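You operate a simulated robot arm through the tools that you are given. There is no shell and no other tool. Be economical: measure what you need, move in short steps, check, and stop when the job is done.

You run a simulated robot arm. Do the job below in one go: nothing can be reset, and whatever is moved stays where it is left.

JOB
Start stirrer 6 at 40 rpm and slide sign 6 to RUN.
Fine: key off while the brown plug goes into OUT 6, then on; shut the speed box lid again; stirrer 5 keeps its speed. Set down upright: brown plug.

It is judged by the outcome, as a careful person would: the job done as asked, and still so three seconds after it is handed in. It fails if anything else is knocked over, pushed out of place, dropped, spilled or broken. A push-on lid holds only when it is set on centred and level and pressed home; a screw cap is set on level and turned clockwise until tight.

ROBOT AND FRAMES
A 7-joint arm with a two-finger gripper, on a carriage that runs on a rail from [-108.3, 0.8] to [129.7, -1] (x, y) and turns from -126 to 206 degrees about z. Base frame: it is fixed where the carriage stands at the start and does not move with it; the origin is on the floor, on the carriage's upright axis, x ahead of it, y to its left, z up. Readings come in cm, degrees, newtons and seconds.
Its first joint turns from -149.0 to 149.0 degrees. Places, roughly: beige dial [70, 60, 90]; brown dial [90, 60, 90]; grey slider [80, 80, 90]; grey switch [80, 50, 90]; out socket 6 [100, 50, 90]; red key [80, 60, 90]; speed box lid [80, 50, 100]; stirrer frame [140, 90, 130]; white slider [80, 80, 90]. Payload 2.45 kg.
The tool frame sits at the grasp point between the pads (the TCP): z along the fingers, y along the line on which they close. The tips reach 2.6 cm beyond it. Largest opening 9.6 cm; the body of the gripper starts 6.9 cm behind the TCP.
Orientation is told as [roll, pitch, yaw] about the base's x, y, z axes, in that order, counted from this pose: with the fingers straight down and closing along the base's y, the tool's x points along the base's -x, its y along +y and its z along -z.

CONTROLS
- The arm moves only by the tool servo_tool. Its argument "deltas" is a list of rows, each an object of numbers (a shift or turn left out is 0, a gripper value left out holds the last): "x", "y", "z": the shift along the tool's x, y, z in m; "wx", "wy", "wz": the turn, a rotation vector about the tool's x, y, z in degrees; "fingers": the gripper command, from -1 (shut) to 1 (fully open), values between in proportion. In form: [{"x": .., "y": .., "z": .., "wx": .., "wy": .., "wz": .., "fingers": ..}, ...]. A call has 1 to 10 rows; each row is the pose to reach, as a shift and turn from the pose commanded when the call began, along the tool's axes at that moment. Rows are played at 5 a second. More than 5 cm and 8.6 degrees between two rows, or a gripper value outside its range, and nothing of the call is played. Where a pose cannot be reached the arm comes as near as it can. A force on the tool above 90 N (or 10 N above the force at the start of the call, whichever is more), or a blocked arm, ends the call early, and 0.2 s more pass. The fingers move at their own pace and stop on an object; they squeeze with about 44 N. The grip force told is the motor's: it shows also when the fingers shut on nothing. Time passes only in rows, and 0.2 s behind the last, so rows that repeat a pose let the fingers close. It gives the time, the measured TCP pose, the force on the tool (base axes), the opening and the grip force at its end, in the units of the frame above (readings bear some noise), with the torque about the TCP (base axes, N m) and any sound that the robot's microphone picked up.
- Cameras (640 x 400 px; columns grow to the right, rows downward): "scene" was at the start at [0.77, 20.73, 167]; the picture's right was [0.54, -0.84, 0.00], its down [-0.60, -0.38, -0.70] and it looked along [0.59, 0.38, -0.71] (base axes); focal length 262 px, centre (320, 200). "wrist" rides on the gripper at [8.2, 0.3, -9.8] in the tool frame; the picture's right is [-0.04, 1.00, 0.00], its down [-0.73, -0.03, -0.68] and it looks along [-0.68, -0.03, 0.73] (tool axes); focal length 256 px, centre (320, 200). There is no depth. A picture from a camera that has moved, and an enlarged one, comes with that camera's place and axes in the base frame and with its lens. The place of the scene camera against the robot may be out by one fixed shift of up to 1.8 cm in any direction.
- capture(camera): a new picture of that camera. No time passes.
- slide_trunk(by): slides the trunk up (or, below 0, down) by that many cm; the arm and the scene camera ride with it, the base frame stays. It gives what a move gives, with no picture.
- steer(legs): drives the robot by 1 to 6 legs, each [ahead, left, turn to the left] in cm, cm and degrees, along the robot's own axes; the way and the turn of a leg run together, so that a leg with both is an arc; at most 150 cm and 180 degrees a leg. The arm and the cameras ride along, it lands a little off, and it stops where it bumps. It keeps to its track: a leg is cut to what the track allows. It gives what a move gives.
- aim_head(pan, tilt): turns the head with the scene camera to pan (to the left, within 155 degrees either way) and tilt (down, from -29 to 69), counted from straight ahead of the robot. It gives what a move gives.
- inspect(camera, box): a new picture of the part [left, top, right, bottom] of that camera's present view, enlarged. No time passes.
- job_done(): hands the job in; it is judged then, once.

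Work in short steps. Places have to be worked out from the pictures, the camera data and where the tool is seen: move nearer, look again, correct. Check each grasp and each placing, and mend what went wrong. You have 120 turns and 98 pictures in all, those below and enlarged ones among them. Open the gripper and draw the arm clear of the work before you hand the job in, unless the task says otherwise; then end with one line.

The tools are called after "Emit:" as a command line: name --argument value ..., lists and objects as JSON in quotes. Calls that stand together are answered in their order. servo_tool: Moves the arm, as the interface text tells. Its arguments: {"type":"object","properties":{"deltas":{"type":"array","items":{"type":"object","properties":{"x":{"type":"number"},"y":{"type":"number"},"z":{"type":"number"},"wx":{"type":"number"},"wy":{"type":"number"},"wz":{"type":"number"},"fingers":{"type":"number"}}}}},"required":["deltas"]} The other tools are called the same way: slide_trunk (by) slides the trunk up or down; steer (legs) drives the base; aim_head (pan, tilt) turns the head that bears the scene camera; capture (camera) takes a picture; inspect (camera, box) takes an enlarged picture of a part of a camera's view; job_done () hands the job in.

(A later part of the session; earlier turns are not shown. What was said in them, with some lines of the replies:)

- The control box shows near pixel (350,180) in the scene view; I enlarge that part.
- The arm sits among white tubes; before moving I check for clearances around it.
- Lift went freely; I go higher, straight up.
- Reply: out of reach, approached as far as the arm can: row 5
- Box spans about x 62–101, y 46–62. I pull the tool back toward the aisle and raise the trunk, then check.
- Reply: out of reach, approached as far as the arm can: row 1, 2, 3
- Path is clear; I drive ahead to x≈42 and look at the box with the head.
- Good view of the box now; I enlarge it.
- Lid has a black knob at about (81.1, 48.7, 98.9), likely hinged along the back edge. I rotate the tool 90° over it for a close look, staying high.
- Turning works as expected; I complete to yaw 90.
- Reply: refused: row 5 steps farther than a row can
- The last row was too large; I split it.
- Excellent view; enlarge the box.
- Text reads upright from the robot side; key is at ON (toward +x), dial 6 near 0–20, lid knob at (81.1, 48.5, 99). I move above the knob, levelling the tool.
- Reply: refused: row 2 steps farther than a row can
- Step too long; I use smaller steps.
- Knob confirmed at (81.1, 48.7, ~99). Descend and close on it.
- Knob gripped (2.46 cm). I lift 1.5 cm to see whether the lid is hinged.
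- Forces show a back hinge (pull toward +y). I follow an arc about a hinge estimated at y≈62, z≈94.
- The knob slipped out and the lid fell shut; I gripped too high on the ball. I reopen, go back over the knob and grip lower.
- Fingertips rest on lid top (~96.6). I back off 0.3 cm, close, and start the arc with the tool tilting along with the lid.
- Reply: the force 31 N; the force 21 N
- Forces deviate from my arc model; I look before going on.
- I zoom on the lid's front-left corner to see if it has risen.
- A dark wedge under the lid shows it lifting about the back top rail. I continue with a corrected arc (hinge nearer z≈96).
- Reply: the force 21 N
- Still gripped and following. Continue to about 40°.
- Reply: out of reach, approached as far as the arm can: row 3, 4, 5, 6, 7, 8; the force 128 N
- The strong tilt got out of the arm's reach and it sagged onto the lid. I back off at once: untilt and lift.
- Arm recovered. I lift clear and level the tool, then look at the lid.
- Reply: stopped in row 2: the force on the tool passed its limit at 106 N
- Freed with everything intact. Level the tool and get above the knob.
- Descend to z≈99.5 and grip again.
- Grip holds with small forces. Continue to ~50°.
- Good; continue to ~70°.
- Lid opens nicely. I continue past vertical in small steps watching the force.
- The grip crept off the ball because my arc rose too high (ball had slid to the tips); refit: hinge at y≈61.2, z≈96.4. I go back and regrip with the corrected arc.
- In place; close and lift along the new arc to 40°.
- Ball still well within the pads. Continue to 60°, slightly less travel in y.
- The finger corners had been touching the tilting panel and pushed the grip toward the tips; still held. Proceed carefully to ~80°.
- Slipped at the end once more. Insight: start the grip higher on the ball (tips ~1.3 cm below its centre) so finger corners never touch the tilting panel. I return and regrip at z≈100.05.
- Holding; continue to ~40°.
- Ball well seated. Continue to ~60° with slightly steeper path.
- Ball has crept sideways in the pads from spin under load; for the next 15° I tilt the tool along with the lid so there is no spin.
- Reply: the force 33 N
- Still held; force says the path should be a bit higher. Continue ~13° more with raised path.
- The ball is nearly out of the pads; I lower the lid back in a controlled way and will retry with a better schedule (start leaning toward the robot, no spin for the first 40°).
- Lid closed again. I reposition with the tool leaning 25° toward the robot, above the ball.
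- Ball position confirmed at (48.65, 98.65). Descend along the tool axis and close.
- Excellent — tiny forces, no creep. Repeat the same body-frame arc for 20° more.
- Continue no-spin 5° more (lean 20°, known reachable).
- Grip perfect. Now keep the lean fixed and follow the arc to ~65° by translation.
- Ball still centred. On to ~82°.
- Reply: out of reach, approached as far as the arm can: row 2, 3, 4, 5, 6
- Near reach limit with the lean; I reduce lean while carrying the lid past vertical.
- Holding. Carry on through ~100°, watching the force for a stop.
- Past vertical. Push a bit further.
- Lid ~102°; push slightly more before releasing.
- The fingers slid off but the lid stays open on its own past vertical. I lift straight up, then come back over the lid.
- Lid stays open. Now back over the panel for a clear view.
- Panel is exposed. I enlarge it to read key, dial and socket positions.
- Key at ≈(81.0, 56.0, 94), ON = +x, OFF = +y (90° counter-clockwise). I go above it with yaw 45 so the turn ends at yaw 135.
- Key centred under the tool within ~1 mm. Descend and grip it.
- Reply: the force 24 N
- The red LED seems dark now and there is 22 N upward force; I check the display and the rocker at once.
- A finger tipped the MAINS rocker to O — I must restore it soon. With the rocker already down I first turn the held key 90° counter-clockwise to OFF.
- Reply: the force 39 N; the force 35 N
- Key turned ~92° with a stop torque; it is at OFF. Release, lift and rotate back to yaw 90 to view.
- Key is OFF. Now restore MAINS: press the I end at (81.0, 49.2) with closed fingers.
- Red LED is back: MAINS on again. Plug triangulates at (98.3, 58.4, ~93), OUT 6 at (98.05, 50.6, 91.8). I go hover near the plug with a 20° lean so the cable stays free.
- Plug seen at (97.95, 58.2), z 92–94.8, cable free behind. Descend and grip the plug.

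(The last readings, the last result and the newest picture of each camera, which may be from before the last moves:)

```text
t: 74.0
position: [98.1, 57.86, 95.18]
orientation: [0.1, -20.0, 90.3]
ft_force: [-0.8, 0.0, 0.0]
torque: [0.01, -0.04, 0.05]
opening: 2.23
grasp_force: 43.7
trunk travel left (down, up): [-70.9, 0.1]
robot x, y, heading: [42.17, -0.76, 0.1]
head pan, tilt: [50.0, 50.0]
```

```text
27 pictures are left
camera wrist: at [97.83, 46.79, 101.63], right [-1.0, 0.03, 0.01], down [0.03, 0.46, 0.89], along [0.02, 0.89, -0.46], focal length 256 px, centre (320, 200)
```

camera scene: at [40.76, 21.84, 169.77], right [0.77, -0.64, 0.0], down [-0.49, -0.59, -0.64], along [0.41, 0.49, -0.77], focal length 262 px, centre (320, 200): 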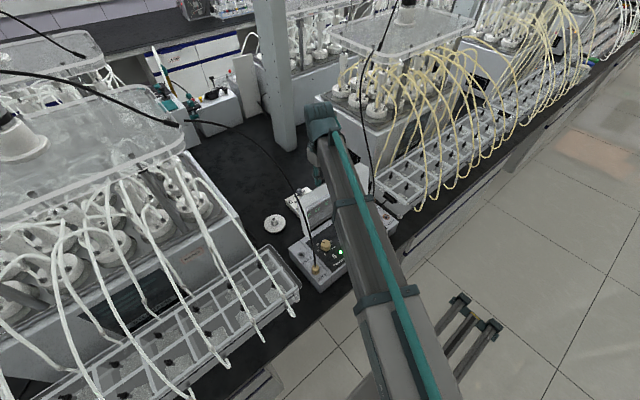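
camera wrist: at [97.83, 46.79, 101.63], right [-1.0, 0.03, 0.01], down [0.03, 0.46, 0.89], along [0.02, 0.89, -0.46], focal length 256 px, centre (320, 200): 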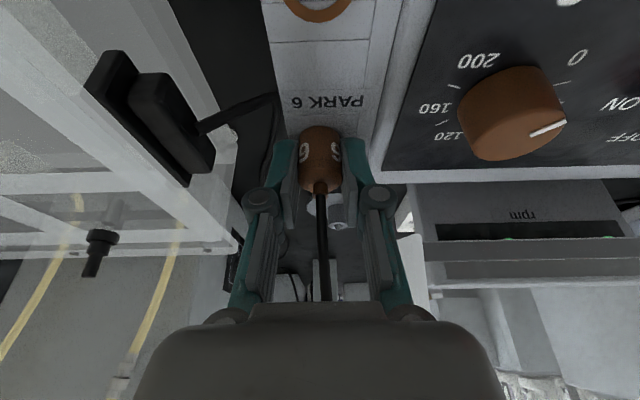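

Plug gripped (2.23 cm). Pull straight up 4.5 cm.

Emit:
servo_tool --deltas '[{"x": -0.0034, "z": -0.0094}, {"x": -0.0068, "z": -0.0188}, {"x": -0.0103, "z": -0.0282}, {"x": -0.0154, "z": -0.0423}]'

Emit:
capture --camera "wrist"

```text
t: 75.0
position: [98.18, 57.79, 99.48]
orientation: [0.1, -20.1, 90.4]
ft_force: [0.8, 0.2, -0.7]
torque: [0.01, -0.01, 0.0]
opening: 2.24
grasp_force: 44.5
trunk travel left (down, up): [-70.9, 0.1]
robot x, y, heading: [41.95, -0.28, 0.2]
head pan, tilt: [50.0, 50.0]
```

```text
26 pictures are left
camera wrist: at [97.85, 46.72, 106.12], right [-1.0, 0.03, 0.01], down [0.03, 0.46, 0.89], along [0.02, 0.89, -0.46], focal length 256 px, centre (320, 200)
```

wrist: 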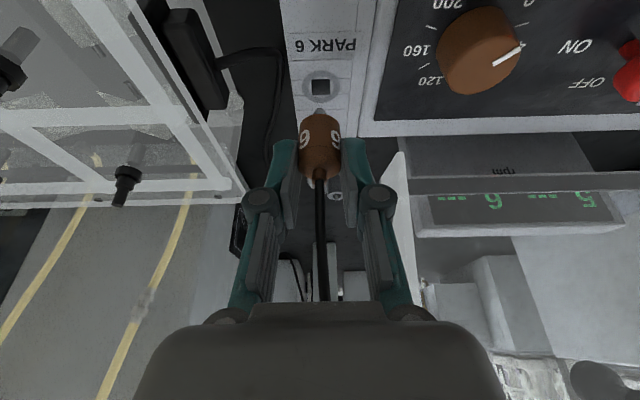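

Plug is out; PARK socket at (97.9, 58.4). Move it toward OUT 6 at ≈(98.0, 50.75) keeping height, then look.

Emit:
servo_tool --deltas '[{"x": 0.024, "z": -0.0087}, {"x": 0.048, "z": -0.0174}, {"x": 0.0705, "z": -0.0257}]'

Emit:
capture --camera "wrist"

Emit:
inspect --camera "scene" --box '[340, 170, 440, 240]'

```text
t: 75.8
position: [98.3, 50.18, 99.59]
orientation: [-0.1, -20.0, 90.2]
ft_force: [0.1, -0.5, -0.3]
torque: [0.01, -0.04, -0.01]
opening: 2.21
grasp_force: 44.0
trunk travel left (down, up): [-70.9, 0.1]
robot x, y, heading: [42.23, -0.07, 0.0]
head pan, tilt: [50.0, 50.0]
```

```text
25 pictures are left
camera wrist: at [97.97, 39.11, 106.06], right [-1.0, 0.03, 0.01], down [0.03, 0.46, 0.89], along [0.02, 0.89, -0.46], focal length 256 px, centre (320, 200)
```

wrist: 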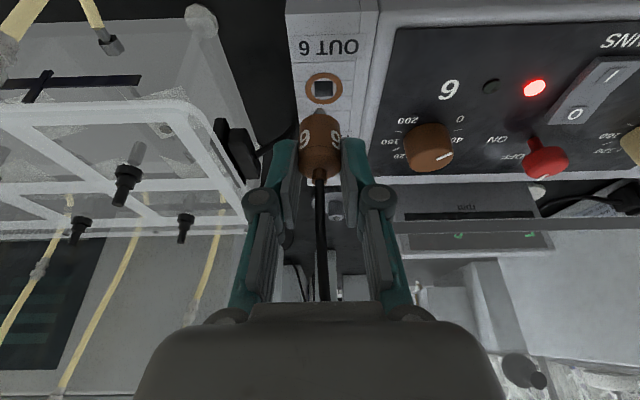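

```text
5.71 times, centred on (390, 205) of scene
camera zoom: at [40.7, 21.92, 169.77], right [0.77, -0.64, 0.0], down [-0.49, -0.59, -0.64], along [0.41, 0.49, -0.77], focal length 1496 px, centre (-80, 171)
```

zoom: 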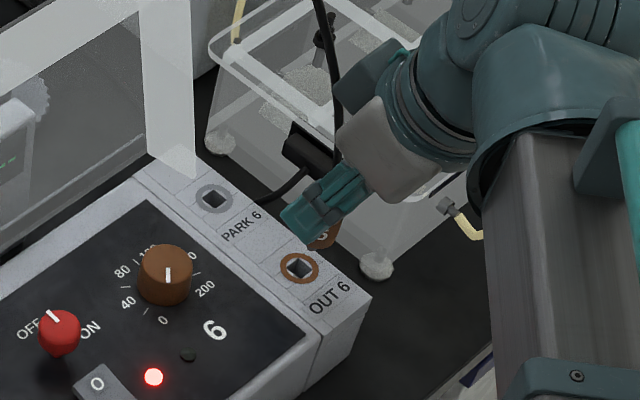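

From this equal tool pose OUT 6 appears 2–3 px right of where PARK 6 did, so a ~0.17 cm shift to −x is needed. I zoom to be precise.

Emit:
inspect --camera "wrist" --box '[270, 50, 370, 190]'

```text
2.86 times, centred on (320, 120) of wrist
camera zoom: at [97.97, 39.11, 106.06], right [-1.0, 0.03, 0.01], down [0.03, 0.46, 0.89], along [0.02, 0.89, -0.46], focal length 731 px, centre (320, 429)
```

zoom: 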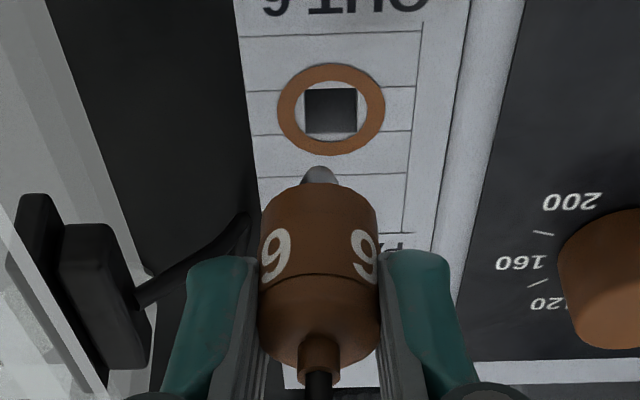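

Shift 0.2 cm toward −x and lower until the pin is just above the socket, then check.

Emit:
servo_tool --deltas '[{"y": 0.002}, {"x": 0.0029, "y": 0.002, "z": 0.008}, {"x": 0.0056, "y": 0.002, "z": 0.0155}]'

Emit:
inspect --camera "wrist" --box '[270, 50, 370, 190]'

```text
t: 76.6
position: [98.06, 50.24, 97.84]
orientation: [-0.1, -20.1, 90.3]
ft_force: [-0.1, -0.2, -0.6]
torque: [0.02, -0.03, 0.0]
opening: 2.21
grasp_force: 44.4
trunk travel left (down, up): [-70.9, 0.1]
robot x, y, heading: [41.94, 0.08, 0.1]
head pan, tilt: [50.0, 50.0]
```

```text
2.86 times, centred on (320, 120) of wrist
camera zoom: at [97.8, 39.21, 104.45], right [-1.0, 0.03, 0.01], down [0.03, 0.46, 0.89], along [0.02, 0.89, -0.46], focal length 731 px, centre (320, 429)
```

zoom: 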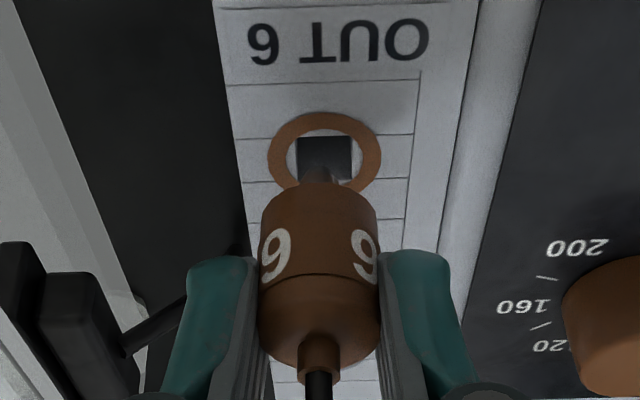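

Nearly aligned; 0.08 cm more toward −x, then insert slowly.

Emit:
servo_tool --deltas '[{"y": 0.0008}, {"x": 0.0021, "y": 0.0008, "z": 0.0056}, {"x": 0.0041, "y": 0.0008, "z": 0.0113}, {"x": 0.0062, "y": 0.0008, "z": 0.017}, {"x": 0.0079, "y": 0.0008, "z": 0.0216}, {"x": 0.0091, "y": 0.0008, "z": 0.025}]'

Emit:
capture --camera "wrist"

```text
t: 78.0
position: [98.04, 50.33, 95.42]
orientation: [-0.2, -20.4, 90.3]
ft_force: [5.7, 2.1, 38.6]
torque: [0.22, -0.19, 0.01]
opening: 2.27
grasp_force: 44.5
trunk travel left (down, up): [-70.9, 0.1]
robot x, y, heading: [42.01, -0.24, 0.1]
head pan, tilt: [50.0, 50.0]
```

```text
21 pictures are left
camera wrist: at [97.67, 39.18, 101.98], right [-1.0, 0.03, 0.01], down [0.02, 0.45, 0.89], along [0.03, 0.89, -0.45], focal length 256 px, centre (320, 200)
```

wrist: 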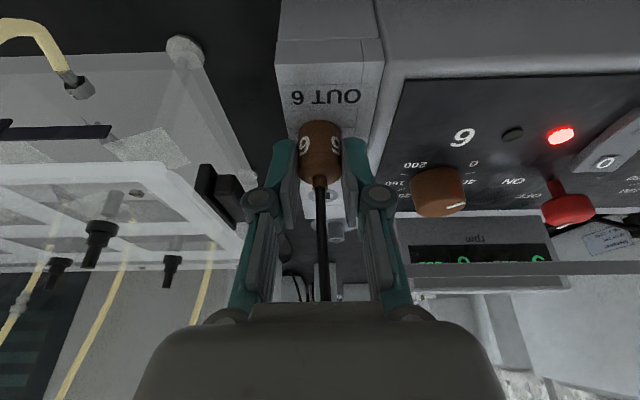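

Almost seated (95.42 vs 95.2), 39 N. Push a little more.

Emit:
servo_tool --deltas '[{"x": 0.001, "z": 0.002}, {"x": 0.0015, "z": 0.004}, {"x": 0.0015, "z": 0.004}]'

Emit:
inspect --camera "wrist" --box '[260, 70, 400, 200]'

```text
t: 78.8
position: [97.95, 50.2, 94.93]
orientation: [-0.2, -20.3, 90.4]
ft_force: [8.7, 3.9, 38.7]
torque: [0.3, -0.24, -0.04]
opening: 2.19
grasp_force: 44.3
trunk travel left (down, up): [-70.9, 0.1]
robot x, y, heading: [42.04, -0.3, -0.1]
head pan, tilt: [50.0, 50.0]
```

```text
3.08 times, centred on (330, 135) of wrist
camera zoom: at [97.67, 39.13, 101.45], right [-1.0, 0.03, 0.01], down [0.03, 0.45, 0.89], along [0.03, 0.89, -0.45], focal length 788 px, centre (289, 400)
```

zoom: 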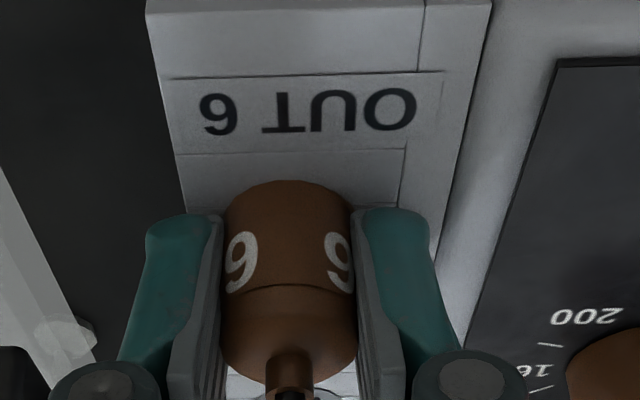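

Plug looks fully seated. Release, back off along the tool axis and check.

Emit:
servo_tool --deltas '[{"x": -0.001, "z": -0.003}, {"x": -0.001, "z": -0.003, "fingers": -0.1}, {"x": -0.001, "z": -0.003}, {"z": -0.03}, {"z": -0.06}, {"z": -0.09}, {"z": -0.12}]'

Emit:
capture --camera "wrist"

```text
t: 80.4
position: [98.09, 46.19, 105.99]
orientation: [0.0, -19.9, 90.2]
ft_force: [-0.2, 0.3, 1.0]
torque: [0.0, -0.01, 0.01]
opening: 4.32
grasp_force: 0.0
trunk travel left (down, up): [-70.9, 0.1]
robot x, y, heading: [41.68, -0.01, 0.0]
head pan, tilt: [50.0, 50.0]
```

```text
19 pictures are left
camera wrist: at [97.72, 35.08, 112.69], right [-1.0, 0.03, 0.01], down [0.03, 0.46, 0.89], along [0.02, 0.89, -0.46], focal length 256 px, centre (320, 200)
```

wrist: 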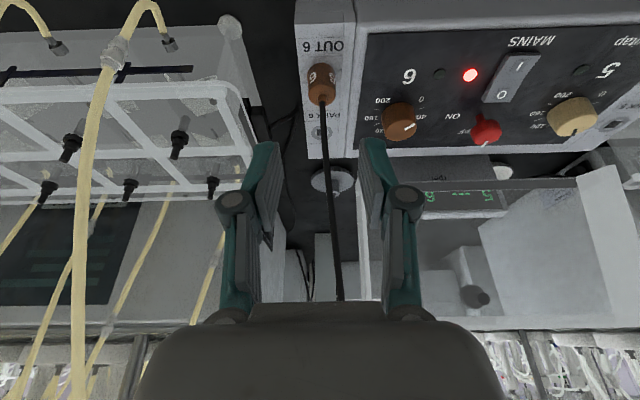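

Plug seated upright in OUT 6. Next dial 6 (≈(90.2, 55.4, 93)), pointer at 0; I hover over it with the tool vertical.

Emit:
servo_tool --deltas '[{"x": -0.01, "y": 0.03, "z": 0.0, "wy": 5}, {"x": -0.03, "y": 0.06, "z": 0.01, "wy": 10}, {"x": -0.05, "y": 0.079, "z": 0.03, "wy": 15}, {"x": -0.0762, "y": 0.079, "z": 0.0597, "wy": 20, "fingers": 0.1}]'

Emit:
capture --camera "wrist"

```text
t: 81.4
position: [90.14, 55.25, 102.82]
orientation: [0.0, 0.0, 90.2]
ft_force: [0.0, -0.3, -0.5]
torque: [0.01, -0.03, -0.02]
opening: 5.28
grasp_force: 0.2
trunk travel left (down, up): [-70.9, 0.1]
robot x, y, heading: [42.1, -0.24, -0.2]
head pan, tilt: [50.0, 50.0]
```

```text
18 pictures are left
camera wrist: at [89.78, 47.05, 112.82], right [-1.0, 0.04, 0.0], down [0.03, 0.73, 0.68], along [0.02, 0.68, -0.74], focal length 256 px, centre (320, 200)
```

wrist: 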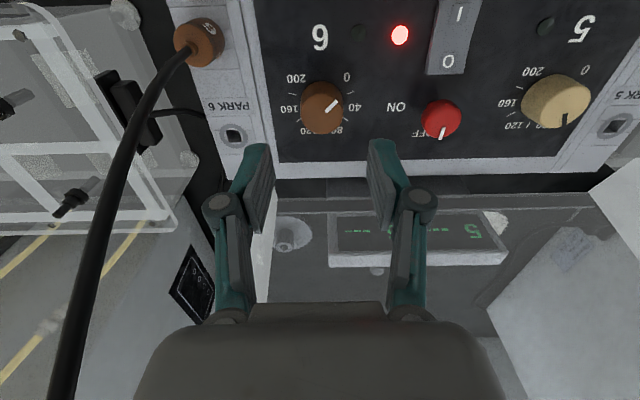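

Dial at (89.8, 55.1). Descend, grip it, and turn 54° clockwise (to 40).

Emit:
servo_tool --deltas '[{"x": 0.001, "y": 0.003, "z": 0.04}, {"x": 0.001, "y": 0.003, "z": 0.065}, {"x": 0.001, "y": 0.003, "z": 0.0765}, {"x": 0.001, "y": 0.003, "z": 0.0765, "fingers": -1}, {"x": 0.001, "y": 0.003, "z": 0.0765}, {"x": 0.001, "y": 0.003, "z": 0.0765}]'

Emit:
servo_tool --deltas '[{"wz": 8}, {"wz": 16}, {"wz": 24}, {"wz": 32}, {"wz": 40}, {"wz": 48}, {"wz": 54}, {"wz": 54}]'

```text
t: 82.8
position: [90.05, 55.27, 95.19]
orientation: [-0.2, -0.1, 90.1]
ft_force: [15.4, 1.0, 3.4]
torque: [0.09, -0.61, 0.0]
opening: 3.29
grasp_force: 45.0
trunk travel left (down, up): [-70.9, 0.1]
robot x, y, heading: [41.42, -0.08, 0.1]
head pan, tilt: [50.0, 50.0]
```

```text
t: 84.6
position: [89.96, 55.28, 95.2]
orientation: [0.0, 0.2, 36.2]
ft_force: [7.9, -11.6, -25.4]
torque: [0.05, -0.63, -0.03]
opening: 3.3
grasp_force: 45.2
trunk travel left (down, up): [-70.9, 0.1]
robot x, y, heading: [41.79, -0.61, -0.1]
head pan, tilt: [50.0, 50.0]
```

Dial turned 54°. Release and lift, rotating back toward yaw 90.

Emit:
servo_tool --deltas '[{"fingers": 0.1}, {"fingers": 0.1}, {"z": -0.04}, {"z": -0.08, "wz": -8}, {"z": -0.08, "wz": -16}, {"z": -0.08, "wz": -24}, {"z": -0.08, "wz": -32}, {"z": -0.08, "wz": -40}, {"z": -0.08, "wz": -48}, {"z": -0.08, "wz": -54}]'

Emit:
inspect --camera "wrist" --box '[260, 40, 480, 160]'

```text
t: 86.8
position: [89.82, 55.2, 103.28]
orientation: [0.0, -0.1, 90.4]
ft_force: [-0.5, 0.0, -0.6]
torque: [-0.04, 0.0, 0.01]
opening: 5.25
grasp_force: 0.0
trunk travel left (down, up): [-70.9, 0.1]
robot x, y, heading: [41.69, -0.71, -0.2]
head pan, tilt: [50.0, 50.0]
```

```text
2.91 times, centred on (370, 100) of wrist
camera zoom: at [89.51, 47.02, 113.32], right [-1.0, 0.03, 0.0], down [0.02, 0.73, 0.68], along [0.02, 0.68, -0.73], focal length 745 px, centre (174, 491)
```

zoom: 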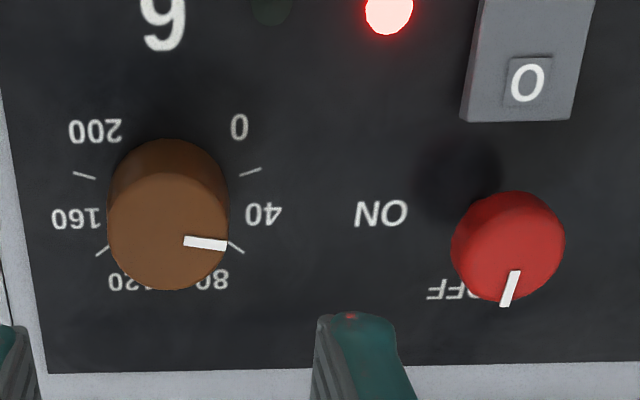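

Dial pointer reads ≈40. Now the key back ON in two short turns (keeps fingers off the rocker): hover at yaw 113.

Emit:
servo_tool --deltas '[{"y": 0.044, "x": -0.004, "wz": -8, "fingers": -0.25}, {"y": 0.088, "x": -0.008, "wz": -16}, {"y": 0.088, "x": -0.008, "wz": -23}, {"y": 0.088, "x": -0.008, "z": 0.04, "wz": -23}, {"y": 0.088, "x": -0.008, "z": 0.065, "wz": -23}, {"y": 0.088, "x": -0.008, "z": 0.0745, "wz": -23}]'

Emit:
servo_tool --deltas '[{"fingers": -1}, {"fingers": -1}, {"wz": 8}, {"wz": 16}, {"wz": 24}, {"wz": 32}, {"wz": 40}, {"wz": 46}]'

Emit:
capture --camera "wrist"

```text
t: 88.2
position: [81.07, 56.24, 95.93]
orientation: [0.1, 0.0, 113.4]
ft_force: [-0.5, -0.2, 0.8]
torque: [-0.01, 0.0, 0.0]
opening: 3.58
grasp_force: 0.1
trunk travel left (down, up): [-70.9, 0.1]
robot x, y, heading: [41.83, -0.36, 0.0]
head pan, tilt: [50.0, 50.0]
```

```text
t: 90.0
position: [81.25, 56.07, 95.9]
orientation: [0.0, -0.2, 67.1]
ft_force: [20.0, 9.9, 15.7]
torque: [-0.7, -0.11, 0.04]
opening: 2.49
grasp_force: 45.4
trunk travel left (down, up): [-70.9, 0.1]
robot x, y, heading: [41.5, -0.16, 0.3]
head pan, tilt: [50.0, 50.0]
```

```text
16 pictures are left
camera wrist: at [77.74, 48.66, 105.85], right [-0.9, 0.43, 0.0], down [0.31, 0.66, 0.68], along [0.29, 0.62, -0.73], focal length 256 px, centre (320, 200)
```

wrist: 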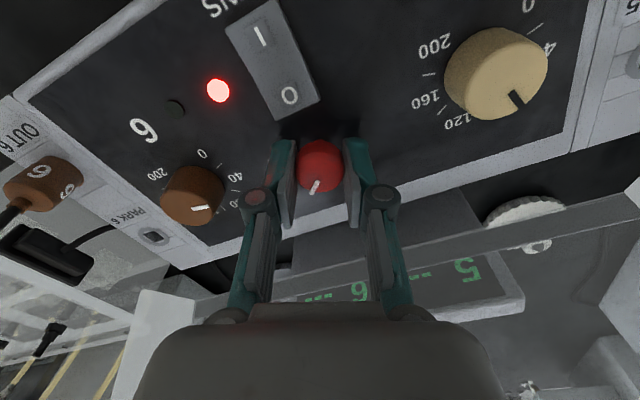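

First half turned, mains unaffected. Release, rotate back, regrip and turn again.

Emit:
servo_tool --deltas '[{"fingers": -0.25}, {"fingers": -0.25}, {"z": -0.02, "wz": -8}, {"z": -0.02, "wz": -16}, {"z": -0.02, "wz": -24}, {"z": -0.02, "wz": -32}, {"z": -0.02, "wz": -40}, {"z": -0.02, "wz": -46}, {"z": 0.0, "wz": -46}]'

Emit:
servo_tool --deltas '[{"fingers": -1}, {"fingers": -1}, {"wz": 8}, {"wz": 16}, {"wz": 24}, {"wz": 32}, {"wz": 40}, {"wz": 46}, {"wz": 48}]'

Emit:
capture --camera "wrist"

```text
t: 92.0
position: [81.01, 55.95, 95.98]
orientation: [0.0, 0.1, 113.4]
ft_force: [0.2, -0.5, 0.4]
torque: [0.02, -0.01, 0.01]
opening: 3.62
grasp_force: 0.0
trunk travel left (down, up): [-70.9, 0.1]
robot x, y, heading: [41.92, -0.26, 0.1]
head pan, tilt: [50.0, 50.0]
```

```text
t: 94.0
position: [81.28, 55.98, 95.97]
orientation: [0.1, -0.1, 65.2]
ft_force: [17.4, 0.7, 1.7]
torque: [-0.18, -0.24, 0.45]
opening: 2.51
grasp_force: 45.3
trunk travel left (down, up): [-70.9, 0.1]
robot x, y, heading: [41.77, -0.3, -0.2]
head pan, tilt: [50.0, 50.0]
```

```text
15 pictures are left
camera wrist: at [77.46, 48.68, 105.88], right [-0.89, 0.46, 0.0], down [0.34, 0.65, 0.68], along [0.31, 0.6, -0.73], focal length 256 px, centre (320, 200)
```

wrist: 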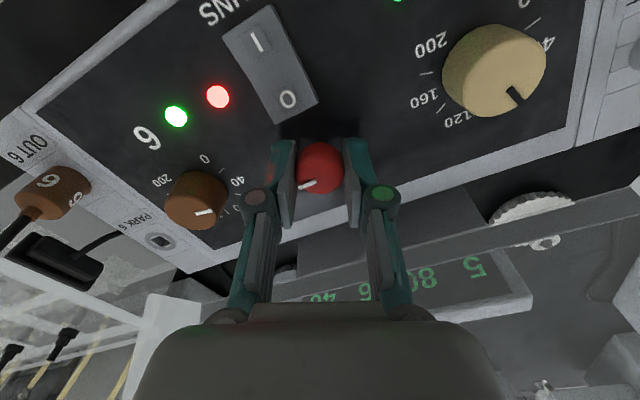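

Key ON: display shows 5 at 80 and 6 at 40, both green LEDs lit. Now release, lift, and go over behind the lid to shut it.

Emit:
servo_tool --deltas '[{"fingers": -0.25}, {"fingers": -0.25}, {"z": -0.04}, {"z": -0.08, "wz": -8}, {"z": -0.12, "wz": -16}, {"z": -0.16, "wz": -24}, {"z": -0.2, "wz": -25}, {"z": -0.235, "wz": -25, "fingers": -1}]'

Emit:
servo_tool --deltas '[{"x": -0.045}, {"x": -0.09}, {"x": -0.135}, {"x": -0.17}, {"x": -0.17, "z": 0.035}, {"x": -0.17, "z": 0.065}, {"x": -0.17, "z": 0.09}]'

Emit:
capture --camera "wrist"

```text
t: 95.8
position: [81.14, 56.04, 119.41]
orientation: [0.0, 0.0, 90.2]
ft_force: [0.7, 0.7, -0.9]
torque: [0.02, 0.01, -0.01]
opening: 0.01
grasp_force: 19.3
trunk travel left (down, up): [-70.9, 0.1]
robot x, y, heading: [41.69, -0.22, 0.0]
head pan, tilt: [50.0, 50.0]
```

```text
t: 97.4
position: [81.1, 73.23, 110.35]
orientation: [0.0, 0.1, 90.2]
ft_force: [-0.1, -0.2, -0.3]
torque: [0.0, 0.04, 0.0]
opening: 0.0
grasp_force: 28.5
trunk travel left (down, up): [-70.9, 0.1]
robot x, y, heading: [41.65, -0.3, -0.1]
head pan, tilt: [50.0, 50.0]
```

```text
14 pictures are left
camera wrist: at [80.78, 64.92, 120.3], right [-1.0, 0.04, 0.0], down [0.03, 0.73, 0.68], along [0.02, 0.68, -0.73], focal length 256 px, centre (320, 200)
```

wrist: 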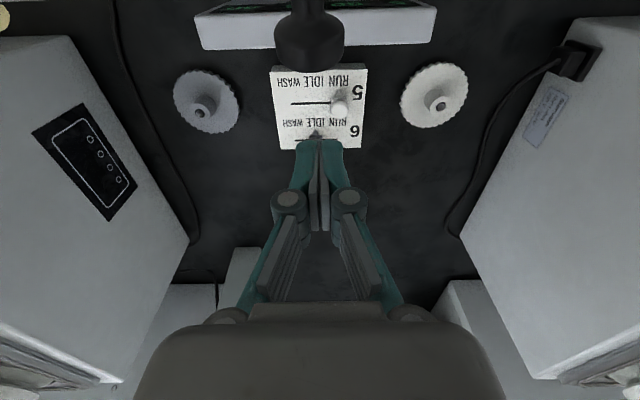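

Ball is at (67, 109.7) just in front of the closed fingers. Push it toward −y past vertical so the lid falls shut.

Emit:
servo_tool --deltas '[{"x": 0.02}, {"x": 0.04}, {"x": 0.055}, {"x": 0.07}, {"x": 0.085}, {"x": 0.1}, {"x": 0.11}, {"x": 0.11}]'

Emit:
capture --camera "wrist"

```text
t: 99.2
position: [80.9, 62.0, 110.44]
orientation: [0.0, 0.0, 90.3]
ft_force: [0.4, 0.8, 0.4]
torque: [-0.02, 0.02, 0.0]
opening: 0.01
grasp_force: 28.4
trunk travel left (down, up): [-70.9, 0.1]
robot x, y, heading: [42.09, -0.24, -0.0]
head pan, tilt: [50.0, 50.0]
```

```text
13 pictures are left
camera wrist: at [80.59, 53.83, 120.41], right [-1.0, 0.04, 0.0], down [0.03, 0.73, 0.68], along [0.02, 0.68, -0.73], focal length 256 px, centre (320, 200)
```

wrist: 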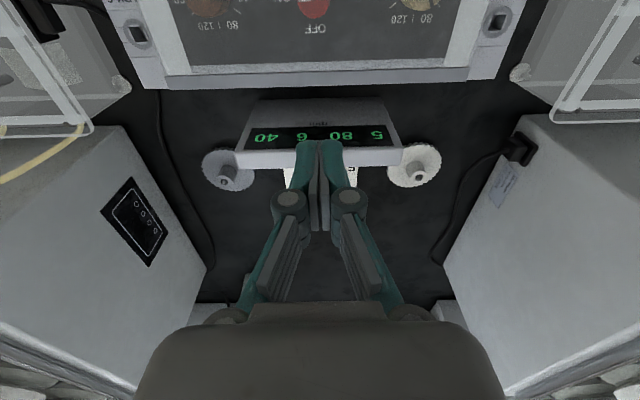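

Lid shut; 5 still 80, 6 at 40. Next the sign: grey knob ≈(81.7, 81.5, 91), RUN ≈ x 79. I approach with open fingers for a close look.

Emit:
servo_tool --deltas '[{"x": -0.045, "fingers": -0.1}, {"x": -0.09}, {"x": -0.13, "y": -0.005}, {"x": -0.165, "y": -0.007, "z": 0.02}, {"x": -0.18, "y": -0.007, "z": 0.06}]'

Emit:
capture --camera "wrist"

```text
t: 100.4
position: [81.61, 80.1, 104.5]
orientation: [0.1, 0.0, 90.2]
ft_force: [0.8, 0.1, -0.4]
torque: [-0.01, -0.02, 0.02]
opening: 4.36
grasp_force: 0.1
trunk travel left (down, up): [-70.9, 0.1]
robot x, y, heading: [41.83, -0.41, -0.1]
head pan, tilt: [50.0, 50.0]
```

```text
12 pictures are left
camera wrist: at [81.23, 71.88, 114.55], right [-1.0, 0.04, 0.0], down [0.03, 0.73, 0.68], along [0.02, 0.68, -0.73], focal length 256 px, centre (320, 200)
```

wrist: 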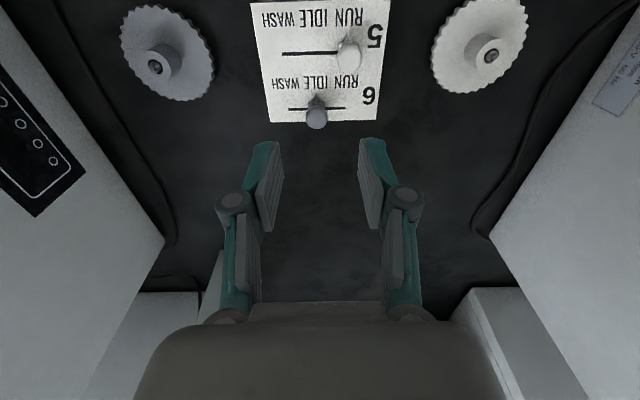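

Grey knob is at IDLE (mid-slot), RUN lies toward −x ~3.2 cm. Approach over ≈(81.8, 83.8), z 94 and check.

Emit:
servo_tool --deltas '[{"x": -0.02, "y": -0.001, "z": 0.03}, {"x": -0.037, "y": -0.001, "z": 0.06}, {"x": -0.037, "y": -0.001, "z": 0.1}]'

Emit:
capture --camera "wrist"

```text
t: 101.2
position: [81.59, 83.88, 94.55]
orientation: [0.0, 0.0, 90.3]
ft_force: [-0.1, -0.1, 0.3]
torque: [0.0, 0.01, 0.03]
opening: 4.32
grasp_force: 0.0
trunk travel left (down, up): [-70.9, 0.1]
robot x, y, heading: [41.99, -0.43, -0.0]
head pan, tilt: [50.0, 50.0]
```

```text
11 pictures are left
camera wrist: at [81.33, 75.6, 104.55], right [-1.0, 0.04, 0.0], down [0.03, 0.73, 0.68], along [0.02, 0.68, -0.73], focal length 256 px, centre (320, 200)
```

wrist: 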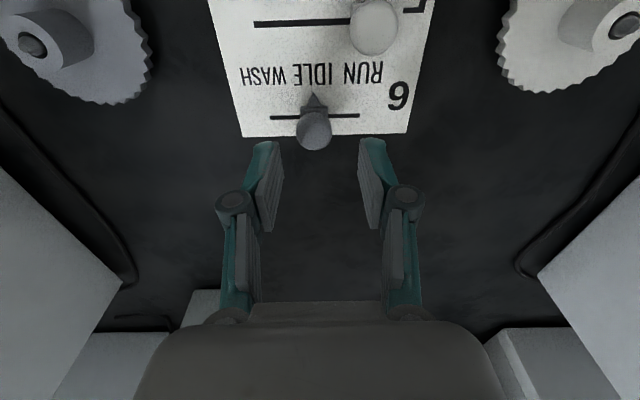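

Ball at (81.95, 84.1, 88.4). Descend and grip it.

Emit:
servo_tool --deltas '[{"x": -0.002, "y": -0.0035, "z": 0.02}, {"x": -0.002, "y": -0.0035, "z": 0.035}, {"x": -0.002, "y": -0.0035, "z": 0.045}, {"x": -0.002, "y": -0.0035, "z": 0.045, "fingers": -1}, {"x": -0.002, "y": -0.0035, "z": 0.045}, {"x": -0.002, "y": -0.0035, "z": 0.045}]'

Emit:
capture --camera "wrist"

```text
t: 102.6
position: [81.74, 83.88, 90.67]
orientation: [0.0, -0.5, 90.3]
ft_force: [-7.6, 7.5, 52.1]
torque: [-0.73, 0.39, -0.02]
opening: 2.0
grasp_force: 44.8
trunk travel left (down, up): [-70.9, 0.1]
robot x, y, heading: [41.81, -0.77, -0.1]
head pan, tilt: [50.0, 50.0]
```

```text
10 pictures are left
camera wrist: at [81.32, 75.65, 100.54], right [-1.0, 0.03, 0.0], down [0.02, 0.73, 0.68], along [0.02, 0.68, -0.73], focal length 256 px, centre (320, 200)
```

wrist: 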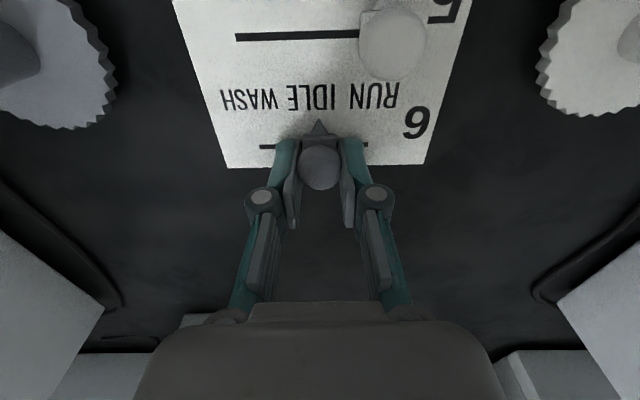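

Knob held, but tips press the sign (52 N). I relieve: open, raise 0.6 cm, regrip, then slide toward RUN (−x).

Emit:
servo_tool --deltas '[{"z": -0.004, "fingers": -0.4}, {"z": -0.008}, {"z": -0.008, "fingers": -1}, {"z": -0.008}, {"z": -0.008}]'

Emit:
servo_tool --deltas '[{"y": 0.008}, {"y": 0.016}, {"y": 0.023}]'

Emit:
capture --camera "wrist"

```text
t: 103.8
position: [81.98, 83.85, 90.53]
orientation: [0.0, 0.1, 90.1]
ft_force: [-4.0, 1.4, 3.9]
torque: [0.37, 0.06, 0.06]
opening: 2.0
grasp_force: 44.5
trunk travel left (down, up): [-70.9, 0.1]
robot x, y, heading: [41.91, -0.36, -0.2]
head pan, tilt: [50.0, 50.0]
```

```text
t: 104.6
position: [78.97, 83.99, 90.64]
orientation: [0.3, 0.2, 90.5]
ft_force: [-1.7, -5.1, -7.7]
torque: [0.95, 0.14, -0.03]
opening: 1.97
grasp_force: 44.5
trunk travel left (down, up): [-70.9, 0.1]
robot x, y, heading: [41.65, -0.6, 0.2]
head pan, tilt: [50.0, 50.0]
```

```text
9 pictures are left
camera wrist: at [78.77, 75.69, 100.65], right [-1.0, 0.03, 0.01], down [0.03, 0.74, 0.68], along [0.02, 0.68, -0.74], focal length 256 px, centre (320, 200)
```

wrist: 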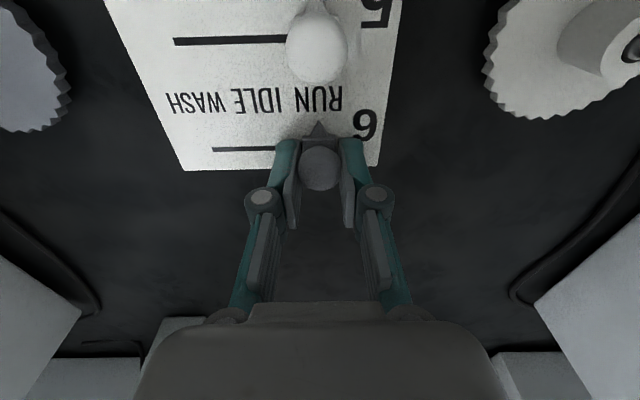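

Grey knob now points at RUN, in line with slider 5. Release, lift and verify.

Emit:
servo_tool --deltas '[{"fingers": -0.3}, {"fingers": -0.3}, {"z": -0.04}, {"z": -0.08}, {"z": -0.12}, {"z": -0.16}, {"z": -0.2}, {"x": 0.04, "z": -0.24}, {"x": 0.08, "z": -0.26}]'

Emit:
capture --camera "wrist"

```text
refused: row 8 steps farther than a row can; nothing moved
```

```text
8 pictures are left
camera wrist: at [78.77, 75.69, 100.65], right [-1.0, 0.03, 0.01], down [0.03, 0.74, 0.68], along [0.02, 0.68, -0.74], focal length 256 px, centre (320, 200)
```

wrist: 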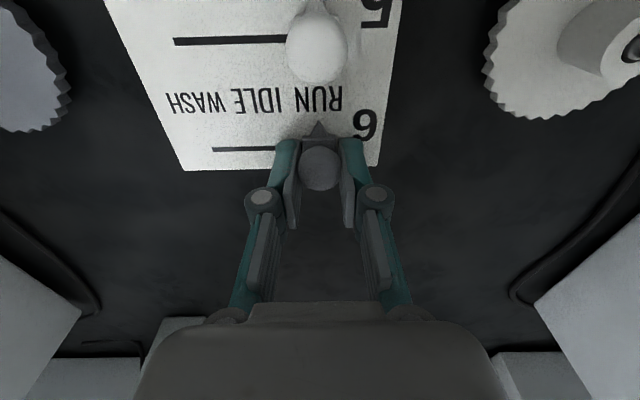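

Row too long; split it.

Emit:
servo_tool --deltas '[{"fingers": -0.3}, {"fingers": -0.3}, {"z": -0.04}, {"z": -0.08}, {"z": -0.12}, {"z": -0.16}, {"z": -0.2}, {"z": -0.24}]'

Emit:
servo_tool --deltas '[{"x": 0.045}, {"x": 0.09}, {"x": 0.135}, {"x": 0.18}]'

Emit:
capture --camera "wrist"

```text
t: 106.4
position: [79.66, 83.85, 114.84]
orientation: [0.0, 0.0, 90.2]
ft_force: [-0.7, -0.8, 0.1]
torque: [-0.02, 0.03, 0.02]
opening: 3.34
grasp_force: 0.0
trunk travel left (down, up): [-70.9, 0.1]
robot x, y, heading: [41.68, -0.37, -0.1]
head pan, tilt: [50.0, 50.0]
```

```text
t: 107.4
position: [79.59, 65.75, 114.8]
orientation: [0.2, -0.1, 90.3]
ft_force: [0.0, -0.8, -0.4]
torque: [0.01, 0.03, 0.01]
opening: 3.37
grasp_force: 0.0
trunk travel left (down, up): [-70.9, 0.1]
robot x, y, heading: [41.52, -0.66, 0.1]
head pan, tilt: [50.0, 50.0]
```

```text
7 pictures are left
camera wrist: at [79.31, 57.55, 124.82], right [-1.0, 0.04, 0.0], down [0.03, 0.73, 0.68], along [0.02, 0.68, -0.73], focal length 256 px, centre (320, 200)
```

wrist: 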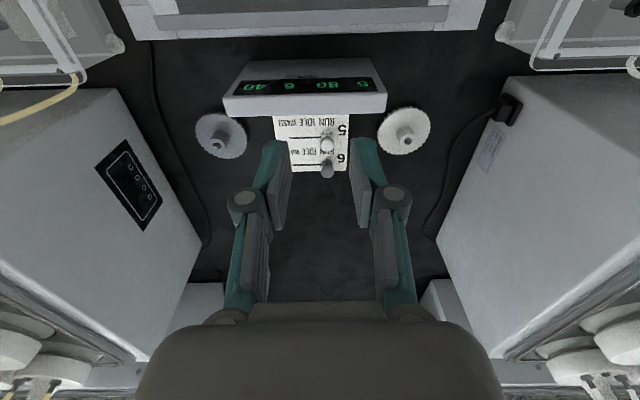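

Check the sliders closely.

Emit:
inspect --camera "wrist" --box '[220, 70, 400, 185]'

```text
3.48 times, centred on (310, 128) of wrist
camera zoom: at [79.31, 57.55, 124.82], right [-1.0, 0.04, 0.0], down [0.03, 0.73, 0.68], along [0.02, 0.68, -0.73], focal length 890 px, centre (355, 452)
```

zoom: 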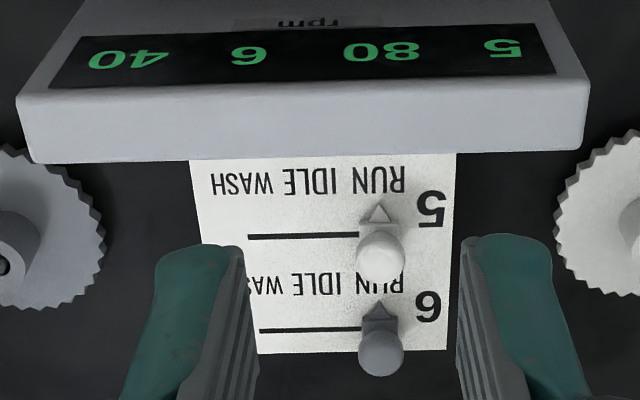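

Both sliders are at RUN; display 5: 80, 6: 40. Draw the arm back to the robot side and check lid and plug.

Emit:
servo_tool --deltas '[{"x": 0.045, "z": -0.01}, {"x": 0.09, "z": -0.02}, {"x": 0.135, "z": -0.03}, {"x": 0.18, "z": -0.04}, {"x": 0.22, "z": -0.04, "fingers": 1}, {"x": 0.24, "z": -0.04}]'

Emit:
capture --camera "wrist"

Emit:
inspect --camera "scene" --box '[260, 160, 430, 295]'

```text
t: 108.8
position: [79.76, 41.9, 118.7]
orientation: [0.0, 0.0, 90.3]
ft_force: [-0.5, -0.6, 0.0]
torque: [0.01, -0.01, -0.02]
opening: 9.63
grasp_force: 0.1
trunk travel left (down, up): [-70.9, 0.1]
robot x, y, heading: [41.78, -0.2, 0.1]
head pan, tilt: [50.0, 50.0]
```

```text
5 pictures are left
camera wrist: at [79.5, 33.67, 128.71], right [-1.0, 0.04, 0.0], down [0.03, 0.73, 0.68], along [0.02, 0.68, -0.73], focal length 256 px, centre (320, 200)
```

wrist: 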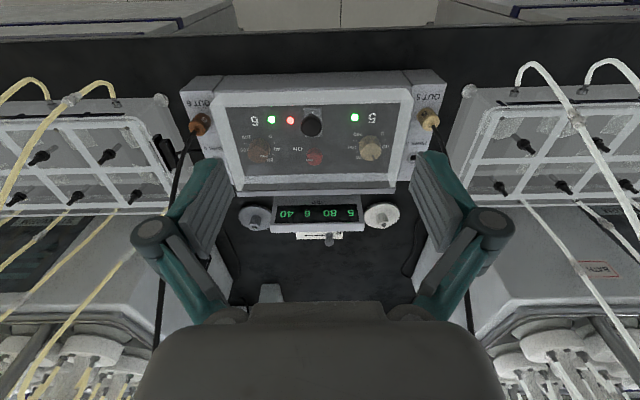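

```text
2.96 times, centred on (345, 228) of scene
camera zoom: at [40.71, 21.9, 169.77], right [0.77, -0.64, 0.0], down [-0.49, -0.59, -0.64], along [0.41, 0.49, -0.77], focal length 776 px, centre (246, 118)
```

zoom: 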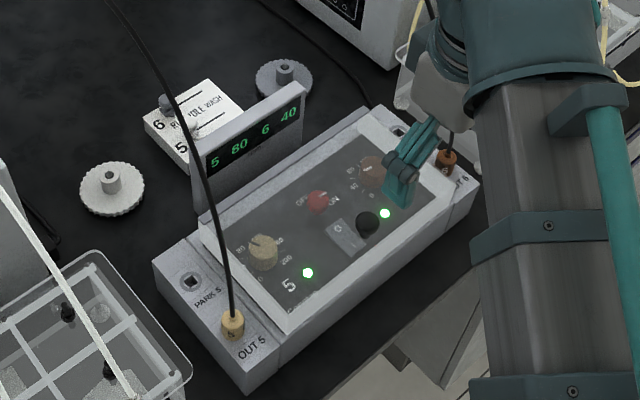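

Lid is shut, plug is upright in OUT 6, both LEDs are green, and the arm is clear with the gripper open. Handing in.

Emit:
job_done

```text
The job is handed in.
```

Stirrer 6 runs at 40 rpm and sign 6 is at RUN. The brown plug stands upright in OUT 6; it went in with the key off, and the key is now back on. The speed box lid is shut and stirrer 5 reads 80 rpm. Along the way I knocked MAINS to O with a finger and set it back to I, so stirrer 5 stopped briefly; the lid also dropped shut several times while I was opening it, and the arm once pressed down hard on it, with no damage seen.
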